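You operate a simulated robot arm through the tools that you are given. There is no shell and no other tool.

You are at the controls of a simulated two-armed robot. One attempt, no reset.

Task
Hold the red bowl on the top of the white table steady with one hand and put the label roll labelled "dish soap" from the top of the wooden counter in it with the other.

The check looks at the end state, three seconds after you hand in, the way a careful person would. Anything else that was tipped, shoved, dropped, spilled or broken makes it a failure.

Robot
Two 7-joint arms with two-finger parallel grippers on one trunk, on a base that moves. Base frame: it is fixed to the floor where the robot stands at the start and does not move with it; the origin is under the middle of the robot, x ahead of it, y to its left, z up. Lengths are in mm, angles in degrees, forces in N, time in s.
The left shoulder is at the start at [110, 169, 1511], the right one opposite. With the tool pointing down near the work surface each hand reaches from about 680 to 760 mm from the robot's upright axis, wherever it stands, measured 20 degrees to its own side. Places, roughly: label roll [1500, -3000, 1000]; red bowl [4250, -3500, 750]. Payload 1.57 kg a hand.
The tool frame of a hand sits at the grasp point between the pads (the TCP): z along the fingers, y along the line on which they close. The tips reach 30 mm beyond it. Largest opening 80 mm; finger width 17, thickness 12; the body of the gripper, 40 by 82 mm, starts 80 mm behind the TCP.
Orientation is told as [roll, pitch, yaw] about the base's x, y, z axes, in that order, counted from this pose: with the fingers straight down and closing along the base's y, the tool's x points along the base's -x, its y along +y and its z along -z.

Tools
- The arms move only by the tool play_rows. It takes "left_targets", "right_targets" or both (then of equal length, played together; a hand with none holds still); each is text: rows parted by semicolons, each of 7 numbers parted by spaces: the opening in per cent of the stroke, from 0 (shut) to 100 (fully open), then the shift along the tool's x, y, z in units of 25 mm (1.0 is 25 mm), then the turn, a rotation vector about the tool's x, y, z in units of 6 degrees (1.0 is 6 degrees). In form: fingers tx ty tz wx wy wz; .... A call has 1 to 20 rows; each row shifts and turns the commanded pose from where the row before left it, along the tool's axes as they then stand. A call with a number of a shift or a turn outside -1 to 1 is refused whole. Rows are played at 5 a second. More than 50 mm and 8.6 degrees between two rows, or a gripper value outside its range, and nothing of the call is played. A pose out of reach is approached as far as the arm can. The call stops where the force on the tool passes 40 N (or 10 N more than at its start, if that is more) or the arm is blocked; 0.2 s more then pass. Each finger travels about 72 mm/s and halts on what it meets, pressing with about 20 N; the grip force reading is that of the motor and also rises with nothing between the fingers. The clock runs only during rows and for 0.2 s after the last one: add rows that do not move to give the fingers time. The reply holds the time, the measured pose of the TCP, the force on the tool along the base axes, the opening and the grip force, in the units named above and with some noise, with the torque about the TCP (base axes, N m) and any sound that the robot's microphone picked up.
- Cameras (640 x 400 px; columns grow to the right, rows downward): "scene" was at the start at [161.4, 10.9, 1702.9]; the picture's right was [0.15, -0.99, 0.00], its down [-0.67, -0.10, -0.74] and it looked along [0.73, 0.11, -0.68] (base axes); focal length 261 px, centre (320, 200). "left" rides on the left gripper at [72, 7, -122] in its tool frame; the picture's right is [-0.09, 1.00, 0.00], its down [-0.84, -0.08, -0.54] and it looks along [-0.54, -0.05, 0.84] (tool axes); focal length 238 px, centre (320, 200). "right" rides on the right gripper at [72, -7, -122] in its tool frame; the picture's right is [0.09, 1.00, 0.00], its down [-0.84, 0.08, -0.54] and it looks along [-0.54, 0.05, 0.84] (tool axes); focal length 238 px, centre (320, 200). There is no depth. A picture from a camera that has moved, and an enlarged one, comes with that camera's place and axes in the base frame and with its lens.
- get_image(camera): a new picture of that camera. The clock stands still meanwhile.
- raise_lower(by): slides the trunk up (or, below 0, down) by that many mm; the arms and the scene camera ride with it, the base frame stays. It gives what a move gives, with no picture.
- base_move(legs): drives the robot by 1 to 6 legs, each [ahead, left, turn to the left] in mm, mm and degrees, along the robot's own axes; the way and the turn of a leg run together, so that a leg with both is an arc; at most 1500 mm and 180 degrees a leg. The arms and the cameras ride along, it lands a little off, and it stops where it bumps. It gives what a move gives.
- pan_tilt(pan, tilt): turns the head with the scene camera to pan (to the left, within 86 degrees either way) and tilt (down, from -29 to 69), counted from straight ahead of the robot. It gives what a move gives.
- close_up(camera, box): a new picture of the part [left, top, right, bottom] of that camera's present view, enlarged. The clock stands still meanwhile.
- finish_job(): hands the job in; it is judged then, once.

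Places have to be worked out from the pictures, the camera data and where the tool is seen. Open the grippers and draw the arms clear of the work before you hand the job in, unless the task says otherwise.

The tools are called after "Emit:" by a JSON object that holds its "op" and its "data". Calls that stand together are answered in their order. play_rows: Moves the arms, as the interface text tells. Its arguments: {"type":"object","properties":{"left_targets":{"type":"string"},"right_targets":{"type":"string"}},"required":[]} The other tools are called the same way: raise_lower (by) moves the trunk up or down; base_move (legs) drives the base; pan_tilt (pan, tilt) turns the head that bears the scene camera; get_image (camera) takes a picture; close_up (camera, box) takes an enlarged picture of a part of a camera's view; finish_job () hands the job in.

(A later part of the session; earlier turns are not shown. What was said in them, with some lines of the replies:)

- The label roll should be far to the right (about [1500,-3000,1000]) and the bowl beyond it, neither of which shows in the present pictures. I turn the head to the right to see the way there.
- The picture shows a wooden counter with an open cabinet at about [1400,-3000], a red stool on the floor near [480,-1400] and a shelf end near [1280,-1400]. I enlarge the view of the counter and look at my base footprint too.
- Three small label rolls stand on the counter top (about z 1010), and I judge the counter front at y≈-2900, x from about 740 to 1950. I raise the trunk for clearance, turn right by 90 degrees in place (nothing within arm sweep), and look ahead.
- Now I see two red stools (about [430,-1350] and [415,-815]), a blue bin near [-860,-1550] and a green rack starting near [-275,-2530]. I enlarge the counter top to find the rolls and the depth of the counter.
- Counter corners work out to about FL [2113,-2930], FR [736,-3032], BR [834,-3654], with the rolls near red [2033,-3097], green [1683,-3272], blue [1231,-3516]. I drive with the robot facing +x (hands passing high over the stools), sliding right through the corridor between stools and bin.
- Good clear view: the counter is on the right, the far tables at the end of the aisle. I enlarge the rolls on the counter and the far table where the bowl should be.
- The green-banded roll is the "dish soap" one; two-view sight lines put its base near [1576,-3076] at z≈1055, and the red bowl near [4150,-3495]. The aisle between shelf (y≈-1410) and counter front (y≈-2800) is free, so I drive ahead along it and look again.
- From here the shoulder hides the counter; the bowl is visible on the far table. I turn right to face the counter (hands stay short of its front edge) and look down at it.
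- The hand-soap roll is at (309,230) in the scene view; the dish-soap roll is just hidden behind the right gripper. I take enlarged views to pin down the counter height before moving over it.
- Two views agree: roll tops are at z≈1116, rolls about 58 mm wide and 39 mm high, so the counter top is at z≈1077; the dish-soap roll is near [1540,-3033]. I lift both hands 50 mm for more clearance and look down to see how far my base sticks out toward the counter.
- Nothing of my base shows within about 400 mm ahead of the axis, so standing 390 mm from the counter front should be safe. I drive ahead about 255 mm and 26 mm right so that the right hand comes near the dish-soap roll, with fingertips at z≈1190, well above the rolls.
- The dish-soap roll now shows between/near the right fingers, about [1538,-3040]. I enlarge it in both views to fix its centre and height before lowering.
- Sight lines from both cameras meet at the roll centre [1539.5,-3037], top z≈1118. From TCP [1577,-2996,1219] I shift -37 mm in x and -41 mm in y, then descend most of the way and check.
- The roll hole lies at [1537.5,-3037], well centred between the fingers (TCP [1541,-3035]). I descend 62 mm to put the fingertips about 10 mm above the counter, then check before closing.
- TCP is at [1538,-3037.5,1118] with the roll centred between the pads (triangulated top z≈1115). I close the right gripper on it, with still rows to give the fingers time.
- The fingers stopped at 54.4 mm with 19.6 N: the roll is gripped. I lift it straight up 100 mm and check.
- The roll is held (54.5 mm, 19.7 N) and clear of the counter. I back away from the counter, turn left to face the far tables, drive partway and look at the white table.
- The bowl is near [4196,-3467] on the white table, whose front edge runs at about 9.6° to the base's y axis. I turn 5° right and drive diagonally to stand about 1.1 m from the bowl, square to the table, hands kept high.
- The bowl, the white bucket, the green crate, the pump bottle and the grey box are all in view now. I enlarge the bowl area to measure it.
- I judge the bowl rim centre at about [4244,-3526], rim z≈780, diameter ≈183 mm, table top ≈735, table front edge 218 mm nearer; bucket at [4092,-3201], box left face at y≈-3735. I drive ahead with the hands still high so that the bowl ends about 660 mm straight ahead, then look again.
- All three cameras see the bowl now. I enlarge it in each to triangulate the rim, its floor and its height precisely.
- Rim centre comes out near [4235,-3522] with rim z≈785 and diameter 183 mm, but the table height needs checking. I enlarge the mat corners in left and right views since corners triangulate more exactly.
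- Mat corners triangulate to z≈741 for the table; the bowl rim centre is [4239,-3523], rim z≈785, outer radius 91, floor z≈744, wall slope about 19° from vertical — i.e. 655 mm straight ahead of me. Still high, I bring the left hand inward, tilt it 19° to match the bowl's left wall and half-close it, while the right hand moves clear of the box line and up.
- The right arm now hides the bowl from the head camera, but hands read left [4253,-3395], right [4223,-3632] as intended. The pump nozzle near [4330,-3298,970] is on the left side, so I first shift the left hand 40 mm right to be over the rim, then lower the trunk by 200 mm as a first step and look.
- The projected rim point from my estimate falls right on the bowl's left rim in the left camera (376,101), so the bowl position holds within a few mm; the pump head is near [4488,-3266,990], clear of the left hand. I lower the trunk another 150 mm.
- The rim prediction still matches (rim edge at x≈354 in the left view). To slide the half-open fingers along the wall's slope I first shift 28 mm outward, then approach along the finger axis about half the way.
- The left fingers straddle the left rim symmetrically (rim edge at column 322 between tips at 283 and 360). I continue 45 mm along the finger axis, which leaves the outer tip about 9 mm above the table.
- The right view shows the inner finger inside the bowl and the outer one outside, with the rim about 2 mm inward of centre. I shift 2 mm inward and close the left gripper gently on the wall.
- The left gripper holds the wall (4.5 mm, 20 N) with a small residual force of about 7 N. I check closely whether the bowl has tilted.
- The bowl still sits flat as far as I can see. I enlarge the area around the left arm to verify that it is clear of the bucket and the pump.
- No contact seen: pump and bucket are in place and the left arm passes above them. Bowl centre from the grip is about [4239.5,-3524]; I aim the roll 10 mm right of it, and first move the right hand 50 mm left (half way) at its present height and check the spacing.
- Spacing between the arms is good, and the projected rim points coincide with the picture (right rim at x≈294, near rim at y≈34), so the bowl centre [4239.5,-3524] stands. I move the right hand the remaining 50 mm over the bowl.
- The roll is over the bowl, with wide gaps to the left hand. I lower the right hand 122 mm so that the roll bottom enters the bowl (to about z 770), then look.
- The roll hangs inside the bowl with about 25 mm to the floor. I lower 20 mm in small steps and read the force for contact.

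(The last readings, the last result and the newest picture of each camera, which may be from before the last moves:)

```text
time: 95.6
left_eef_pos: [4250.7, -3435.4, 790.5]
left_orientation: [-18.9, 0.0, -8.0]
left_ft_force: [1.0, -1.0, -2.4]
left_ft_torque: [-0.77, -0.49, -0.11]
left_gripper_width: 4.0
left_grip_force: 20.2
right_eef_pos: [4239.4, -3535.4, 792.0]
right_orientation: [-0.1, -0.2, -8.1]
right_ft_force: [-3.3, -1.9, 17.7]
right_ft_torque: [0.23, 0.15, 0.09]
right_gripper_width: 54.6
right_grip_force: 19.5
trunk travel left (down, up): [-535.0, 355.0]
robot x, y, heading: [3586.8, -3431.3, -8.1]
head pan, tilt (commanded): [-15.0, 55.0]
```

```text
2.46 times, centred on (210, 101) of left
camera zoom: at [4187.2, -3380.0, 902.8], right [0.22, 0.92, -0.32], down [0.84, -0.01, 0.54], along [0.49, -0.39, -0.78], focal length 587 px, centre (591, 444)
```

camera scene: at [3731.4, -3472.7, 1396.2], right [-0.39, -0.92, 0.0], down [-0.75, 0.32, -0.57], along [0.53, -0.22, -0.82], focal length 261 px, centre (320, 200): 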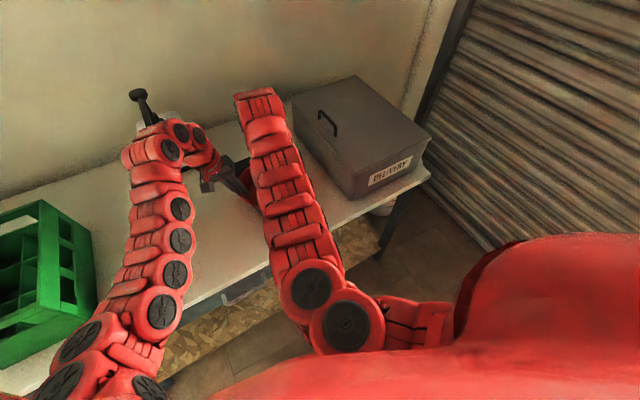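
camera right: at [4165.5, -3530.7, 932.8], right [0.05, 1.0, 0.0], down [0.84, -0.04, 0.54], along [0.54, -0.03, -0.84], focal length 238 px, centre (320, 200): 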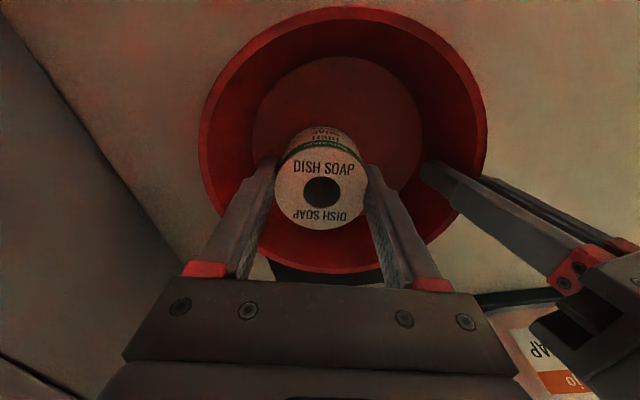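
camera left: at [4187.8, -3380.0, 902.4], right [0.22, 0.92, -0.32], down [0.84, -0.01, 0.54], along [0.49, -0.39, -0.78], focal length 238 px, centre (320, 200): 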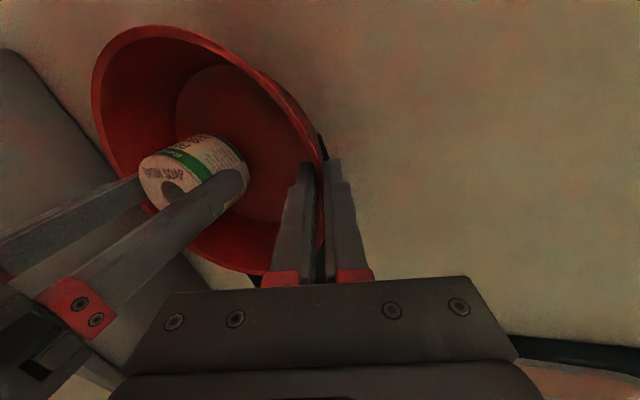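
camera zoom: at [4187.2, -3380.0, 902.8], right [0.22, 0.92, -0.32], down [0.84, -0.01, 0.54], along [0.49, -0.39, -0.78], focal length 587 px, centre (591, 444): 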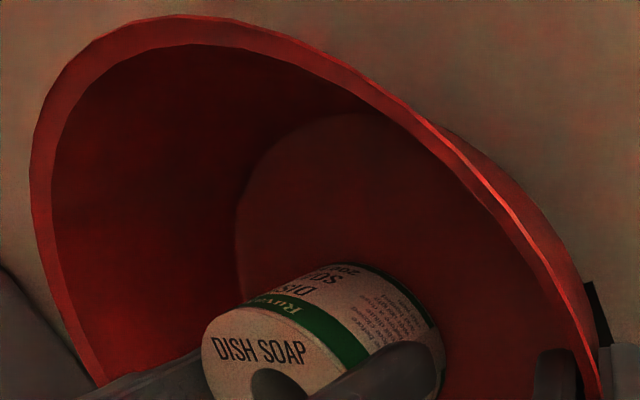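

Contact: the right hand reads 17.7 N upward at TCP z 792, so the roll stands on the bowl's floor. I ease up about 1.5 mm and open the fingers gently to about 70 mm.

Emit:
{"op": "play_rows", "data": {"right_targets": "20 0 0 -0.06 0 0 0; 60 0 0 0 0 0 0; 72 0 0 0 0 0 0; 80 0 0 0 0 0 0; 86 0 0 0 0 0 0; 86 0 0 0 0 0 0"}}

Emit:
{"op": "get_image", "data": {"camera": "right"}}

Emit:
{"op": "get_image", "data": {"camera": "left"}}

```text
time: 97.0
left_eef_pos: [4251.3, -3435.6, 789.4]
left_orientation: [-19.0, 0.0, -8.0]
left_ft_force: [-2.1, -0.4, 5.8]
left_ft_torque: [-0.74, -0.16, -0.24]
left_gripper_width: 3.6
left_grip_force: 20.0
right_eef_pos: [4238.2, -3533.1, 791.6]
right_orientation: [0.0, 0.0, -8.1]
right_ft_force: [0.6, -0.7, 0.0]
right_ft_torque: [0.01, -0.01, 0.03]
right_gripper_width: 68.7
right_grip_force: 0.0
trunk travel left (down, up): [-535.0, 355.0]
robot x, y, heading: [3585.4, -3431.3, -7.7]
head pan, tilt (commanded): [-15.0, 55.0]
```

```text
taken
camera right: at [4165.5, -3530.5, 914.4], right [0.05, 1.0, 0.0], down [0.84, -0.04, 0.54], along [0.54, -0.03, -0.84], focal length 238 px, centre (320, 200)
```

right: 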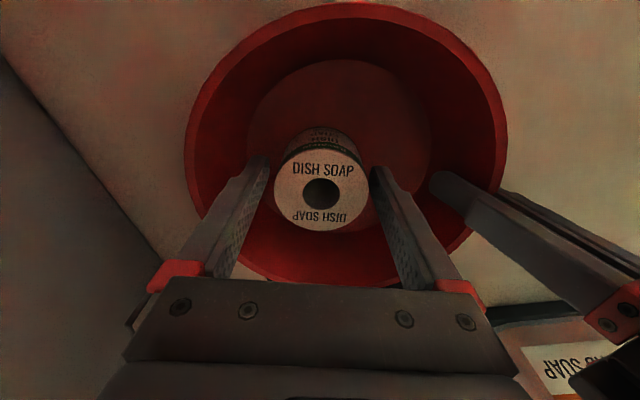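

```text
taken
camera left: at [4187.8, -3379.9, 902.4], right [0.22, 0.92, -0.32], down [0.84, -0.01, 0.54], along [0.49, -0.39, -0.78], focal length 238 px, centre (320, 200)
```

left: 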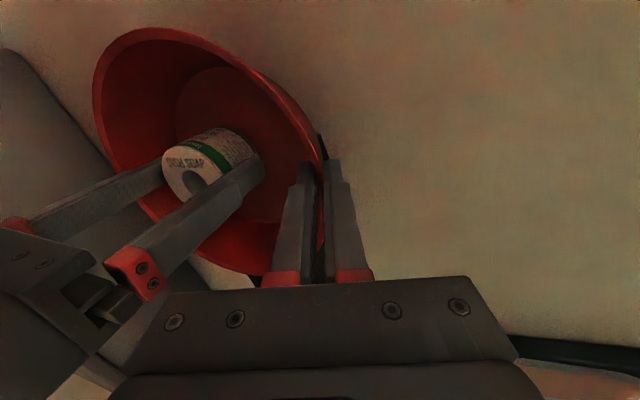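

The fingers are clear of the roll on both sides and it stands in the bowl with the right force at zero. I raise the right hand straight up, slowly at first.

Emit:
{"op": "play_rows", "data": {"right_targets": "86 0 0 -0.3 0 0 0; 86 0 0 -0.4 0 0 0; 86 0 0 -0.5 0 0 0; 86 0 0 -0.7 0 0 0; 86 0 0 -0.8 0 0 0; 86 0 0 -0.8 0 0 0; 86 0 0 -0.8 0 0 0; 86 0 0 -0.8 0 0 0; 86 0 0 -0.8 0 0 0; 86 0 0 0 0 0 0"}}

Emit:
{"op": "get_image", "data": {"camera": "right"}}

Emit:
{"op": "get_image", "data": {"camera": "left"}}

```text
time: 99.2
left_eef_pos: [4251.4, -3434.8, 788.7]
left_orientation: [-19.0, 0.0, -8.0]
left_ft_force: [-1.6, -0.4, 4.1]
left_ft_torque: [-0.73, -0.08, -0.22]
left_gripper_width: 4.0
left_grip_force: 20.0
right_eef_pos: [4238.7, -3534.0, 940.7]
right_orientation: [0.0, -0.1, -8.0]
right_ft_force: [-0.9, 0.3, 0.0]
right_ft_torque: [0.02, -0.01, 0.01]
right_gripper_width: 69.0
right_grip_force: 0.0
trunk travel left (down, up): [-535.0, 355.0]
robot x, y, heading: [3586.7, -3431.1, -8.3]
head pan, tilt (commanded): [-15.0, 55.0]
```

```text
taken
camera right: at [4165.9, -3530.9, 1062.3], right [0.05, 1.0, 0.0], down [0.84, -0.04, 0.54], along [0.54, -0.03, -0.84], focal length 238 px, centre (320, 200)
```

right: 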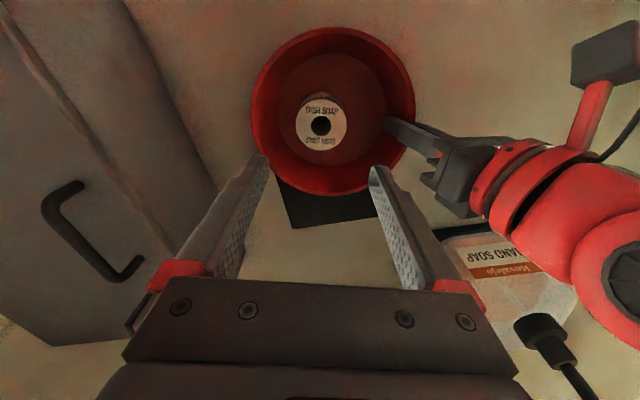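

```text
taken
camera left: at [4188.0, -3379.9, 902.2], right [0.22, 0.92, -0.32], down [0.84, -0.01, 0.54], along [0.49, -0.39, -0.78], focal length 238 px, centre (320, 200)
```

left: 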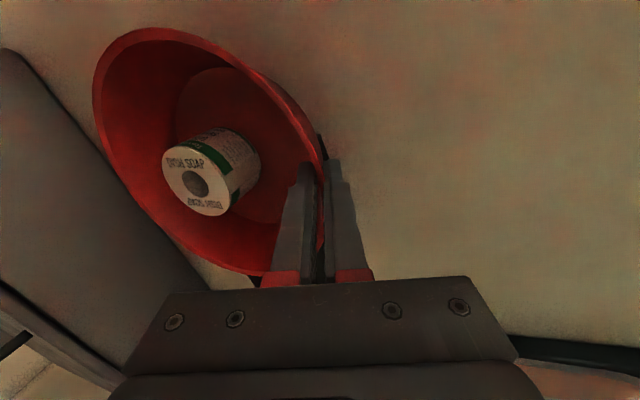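

The roll stands upright in the bowl. With the right hand high, I now open the left gripper in small steps back to 40 mm to release the rim without disturbing the bowl.

Emit:
{"op": "play_rows", "data": {"left_targets": "8 0 0 0 0 0 0; 12 0 0 0 0 0 0; 18 0 0 0 0 0 0; 26 0 0 0 0 0 0; 34 0 0 0 0 0 0; 42 0 0 0 0 0 0; 50 0 0 0 0 0 0; 50 0 0 0 0 0 0"}}

Emit:
{"op": "get_image", "data": {"camera": "right"}}

Emit:
{"op": "get_image", "data": {"camera": "left"}}

```text
time: 101.0
left_eef_pos: [4251.9, -3435.4, 789.8]
left_orientation: [-19.0, 0.0, -8.0]
left_ft_force: [0.2, 0.4, -0.4]
left_ft_torque: [0.01, -0.01, -0.01]
left_gripper_width: 39.8
left_grip_force: 0.0
right_eef_pos: [4239.5, -3534.4, 940.0]
right_orientation: [0.0, 0.1, -8.1]
right_ft_force: [0.3, 0.8, 0.3]
right_ft_torque: [-0.02, -0.01, 0.01]
right_gripper_width: 68.8
right_grip_force: 0.0
trunk travel left (down, up): [-535.0, 355.0]
robot x, y, heading: [3588.2, -3433.7, -8.2]
head pan, tilt (commanded): [-15.0, 55.0]
```

```text
taken
camera right: at [4166.3, -3530.8, 1061.8], right [0.05, 1.0, 0.0], down [0.84, -0.04, 0.54], along [0.54, -0.03, -0.84], focal length 238 px, centre (320, 200)
```

right: 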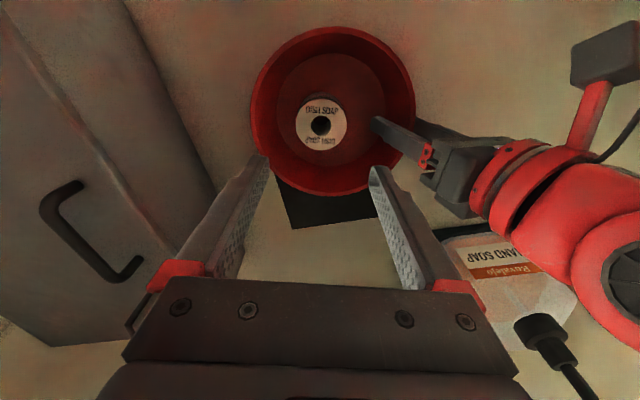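

```text
taken
camera left: at [4188.3, -3379.9, 901.9], right [0.22, 0.92, -0.32], down [0.84, -0.01, 0.54], along [0.49, -0.39, -0.78], focal length 238 px, centre (320, 200)
```

left: 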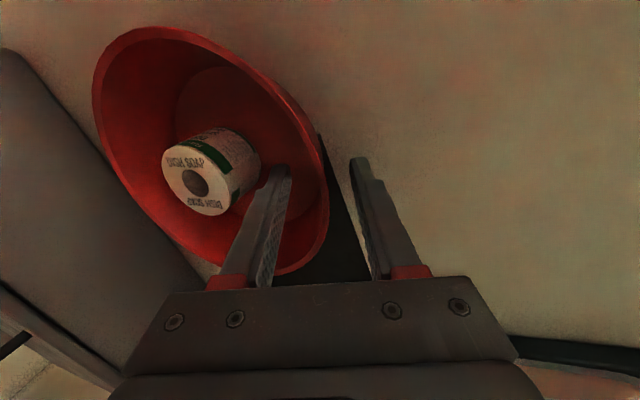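

The left gripper is free of the rim (forces zero) and the roll and bowl stayed in place. I withdraw the left hand along its finger axis by 80 mm.

Emit:
{"op": "play_rows", "data": {"left_targets": "50 0 0 -0.3 0 0 0; 50 0 0 -0.5 0 0 0; 50 0 0 -0.6 0 0 0; 50 0 0 -0.6 0 0 0; 50 0 0 -0.6 0 0 0; 50 0 0 -0.6 0 0 0; 50 0 0 0 0 0 0"}}

Emit:
{"op": "get_image", "data": {"camera": "right"}}

Emit:
{"op": "get_image", "data": {"camera": "left"}}

```text
time: 102.6
left_eef_pos: [4255.2, -3409.1, 865.5]
left_orientation: [-19.0, 0.0, -8.0]
left_ft_force: [0.4, -0.2, 0.5]
left_ft_torque: [0.01, -0.01, -0.02]
left_gripper_width: 39.9
left_grip_force: 0.1
right_eef_pos: [4239.5, -3534.7, 939.0]
right_orientation: [0.0, 0.0, -8.2]
right_ft_force: [0.3, -0.5, 0.3]
right_ft_torque: [0.01, 0.02, -0.01]
right_gripper_width: 68.6
right_grip_force: 0.1
trunk travel left (down, up): [-535.0, 355.0]
robot x, y, heading: [3589.0, -3432.0, -8.1]
head pan, tilt (commanded): [-15.0, 55.0]
```

```text
taken
camera right: at [4166.4, -3530.9, 1061.7], right [0.05, 1.0, 0.0], down [0.84, -0.04, 0.54], along [0.54, -0.03, -0.84], focal length 238 px, centre (320, 200)
```

right: 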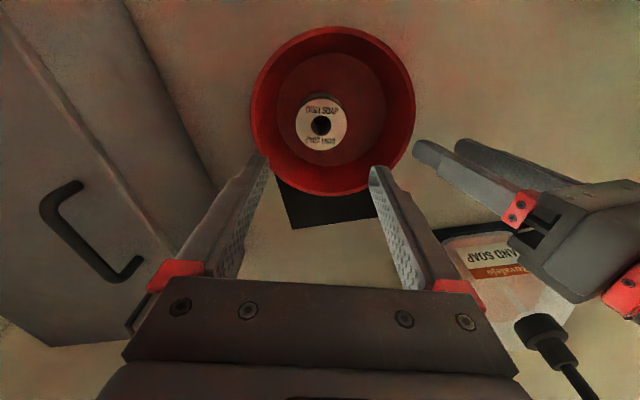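

```text
taken
camera left: at [4191.9, -3353.9, 978.6], right [0.22, 0.92, -0.32], down [0.84, -0.01, 0.54], along [0.49, -0.39, -0.78], focal length 238 px, centre (320, 200)
```

left: 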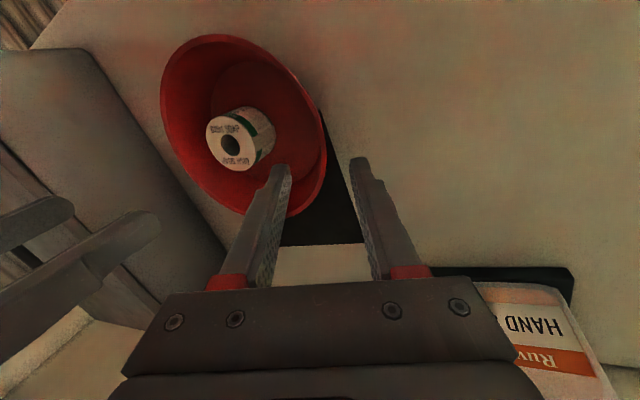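

Bowl and roll are undisturbed and both hands are off them. I raise the trunk 350 mm straight up, then back the base away from the table.

Emit:
{"op": "raise_lower", "data": {"by": 350}}

Emit:
{"op": "base_move", "data": {"legs": [[-550, 0, 0]]}}

Emit:
{"op": "pan_tilt", "data": {"pan": 0, "tilt": 40}}

Emit:
{"op": "get_image", "data": {"camera": "scene"}}

```text
time: 106.0
left_eef_pos: [4255.4, -3409.9, 1216.0]
left_orientation: [-19.0, 0.0, -7.9]
left_ft_force: [-0.3, 0.3, -0.2]
left_ft_torque: [0.02, 0.01, 0.0]
left_gripper_width: 40.1
left_grip_force: 0.1
right_eef_pos: [4240.4, -3533.6, 1290.2]
right_orientation: [0.1, 0.0, -8.1]
right_ft_force: [-0.2, 0.3, -0.4]
right_ft_torque: [0.02, -0.01, 0.01]
right_gripper_width: 68.8
right_grip_force: 0.1
trunk travel left (down, up): [-885.0, 5.0]
robot x, y, heading: [3587.1, -3429.9, -8.1]
head pan, tilt (commanded): [-15.0, 55.0]
```

```text
time: 109.2
left_eef_pos: [3714.2, -3331.4, 1215.8]
left_orientation: [-19.1, 0.1, -7.7]
left_ft_force: [0.3, 0.0, -0.7]
left_ft_torque: [0.0, -0.03, 0.0]
left_gripper_width: 40.3
left_grip_force: 0.0
right_eef_pos: [3698.0, -3455.3, 1290.3]
right_orientation: [0.1, -0.1, -7.7]
right_ft_force: [1.3, -0.8, -0.5]
right_ft_torque: [0.0, -0.01, -0.01]
right_gripper_width: 68.5
right_grip_force: 0.0
trunk travel left (down, up): [-885.0, 5.0]
robot x, y, heading: [3046.5, -3357.5, -7.5]
head pan, tilt (commanded): [-15.0, 55.0]
```

```text
time: 110.0
left_eef_pos: [3711.6, -3331.6, 1217.7]
left_orientation: [-18.9, 0.0, -7.7]
left_ft_force: [-0.4, -0.8, 0.1]
left_ft_torque: [0.01, 0.0, 0.0]
left_gripper_width: 39.7
left_grip_force: 0.1
right_eef_pos: [3696.7, -3455.9, 1290.5]
right_orientation: [-0.1, 0.0, -7.8]
right_ft_force: [0.0, -0.6, -0.8]
right_ft_torque: [-0.02, -0.03, -0.01]
right_gripper_width: 68.9
right_grip_force: 0.0
trunk travel left (down, up): [-885.0, 5.0]
robot x, y, heading: [3049.0, -3355.8, -7.5]
head pan, tilt (commanded): [0.0, 40.0]
```

```text
taken
camera scene: at [3206.3, -3380.5, 1766.8], right [-0.14, -0.99, 0.0], down [-0.64, 0.09, -0.77], along [0.76, -0.1, -0.64], focal length 261 px, centre (320, 200)
```

scene: 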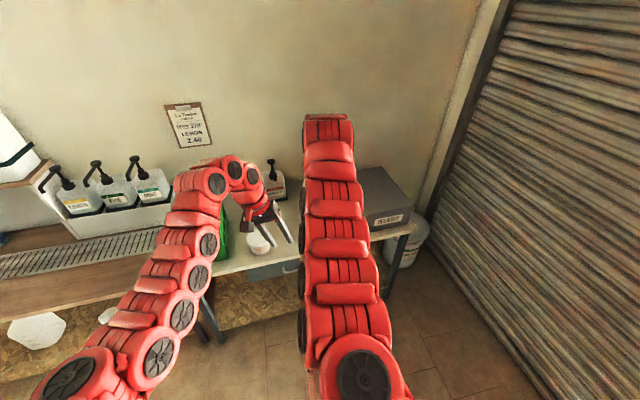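

Backed away without contact; hands are now in front of the table and high. I spread the hands apart, straighten the left one and open both grippers fully, then check the table.

Emit:
{"op": "play_rows", "data": {"left_targets": "60 0 0 0 -0.8 0 0; 80 0 0 0 -0.8 0 0; 100 0 0 0 -0.8 0 0; 100 0 0 0 -0.77 0 0; 100 0 0.9 0 0 0 0; 100 0 0.9 0 0 0 0; 100 0 0.9 0 0 0 0; 100 0 0.9 0 0 0 0; 100 0 0.9 0 0 0 0; 100 0 0.9 0 0 0 0; 100 0 0 0 0 0 0", "right_targets": "100 0 -0.9 0 0 0 0; 100 0 -0.9 0 0 0 0; 100 0 -0.9 0 0 0 0; 100 0 -0.9 0 0 0 0; 100 0 -0.9 0 0 0 0; 100 0 -0.9 0 0 0 0; 100 0 -0.9 0 0 0 0; 100 0 -0.9 0 0 0 0; 100 0 -0.9 0 0 0 0; 100 0 0 0 0 0 0; 100 0 0 0 0 0 0"}}

Emit:
{"op": "get_image", "data": {"camera": "scene"}}

Emit:
{"op": "close_up", "data": {"camera": "scene", "box": [220, 140, 440, 278]}}

```text
time: 112.4
left_eef_pos: [3729.4, -3196.1, 1216.4]
left_orientation: [0.0, 0.0, -7.7]
left_ft_force: [0.0, -0.2, -0.7]
left_ft_torque: [0.0, 0.02, -0.01]
left_gripper_width: 79.9
left_grip_force: 0.2
right_eef_pos: [3666.2, -3656.6, 1290.8]
right_orientation: [0.0, 0.0, -7.8]
right_ft_force: [0.3, 0.4, -0.4]
right_ft_torque: [-0.01, 0.02, 0.01]
right_gripper_width: 79.7
right_grip_force: 0.0
trunk travel left (down, up): [-885.0, 5.0]
robot x, y, heading: [3046.1, -3357.6, -7.8]
head pan, tilt (commanded): [0.0, 40.0]
```

```text
taken
camera scene: at [3207.0, -3380.6, 1766.7], right [-0.13, -0.99, 0.0], down [-0.64, 0.09, -0.77], along [0.76, -0.1, -0.64], focal length 261 px, centre (320, 200)
```

scene: 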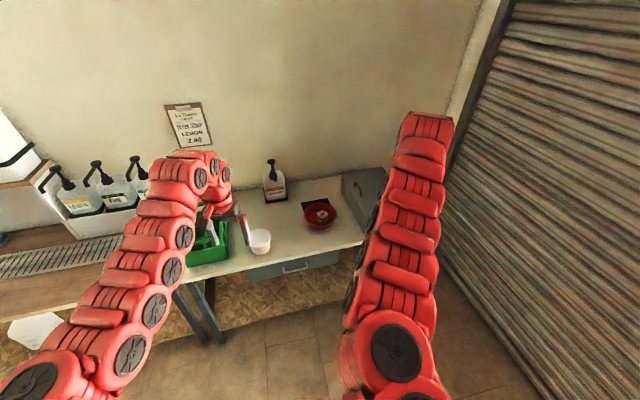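

```text
2.90 times, centred on (330, 209) of scene
camera zoom: at [3207.0, -3380.6, 1766.7], right [-0.13, -0.99, 0.0], down [-0.64, 0.09, -0.77], along [0.76, -0.1, -0.64], focal length 756 px, centre (291, 174)
```

zoom: 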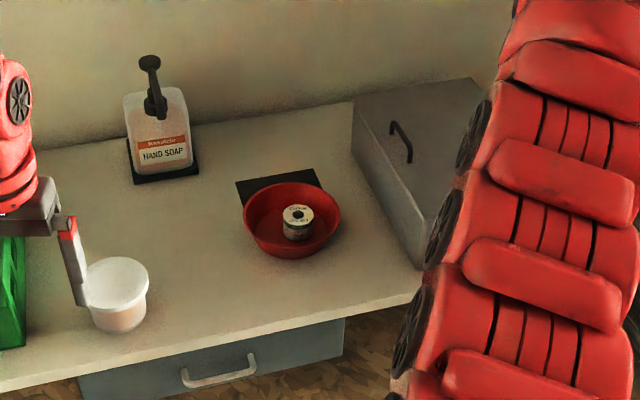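

The bowl stands flat with the dish-soap roll in it; bucket (still at about [4093,-3204]), pump bottle, crate and box are where they were, and both hands are open and in front of the table. I hand the job in.

Emit:
{"op": "finish_job", "data": {}}

```text
The job is handed in.
```

The label roll marked "dish soap" is standing upright in the red bowl on the white table, and I have handed the job in. The tool reply only confirmed the hand-in, so I don't know the verdict yet.

- **Roll:** I picked it up from the wooden counter with the right hand. The hand-soap and car-soap rolls on the counter were not touched.
- **Bowl:** The left hand gripped the left side of the bowl while the right hand set the roll on its floor and let go. The bowl shifted a few millimetres when the left fingers closed, but it stayed flat.
- **Surroundings:** In the last picture the bucket, pump bottle, crate and grey box were all in their original places. The base never bumped into anything.
- **Arms:** Both grippers are open and the hands are raised in front of the table, clear of it.
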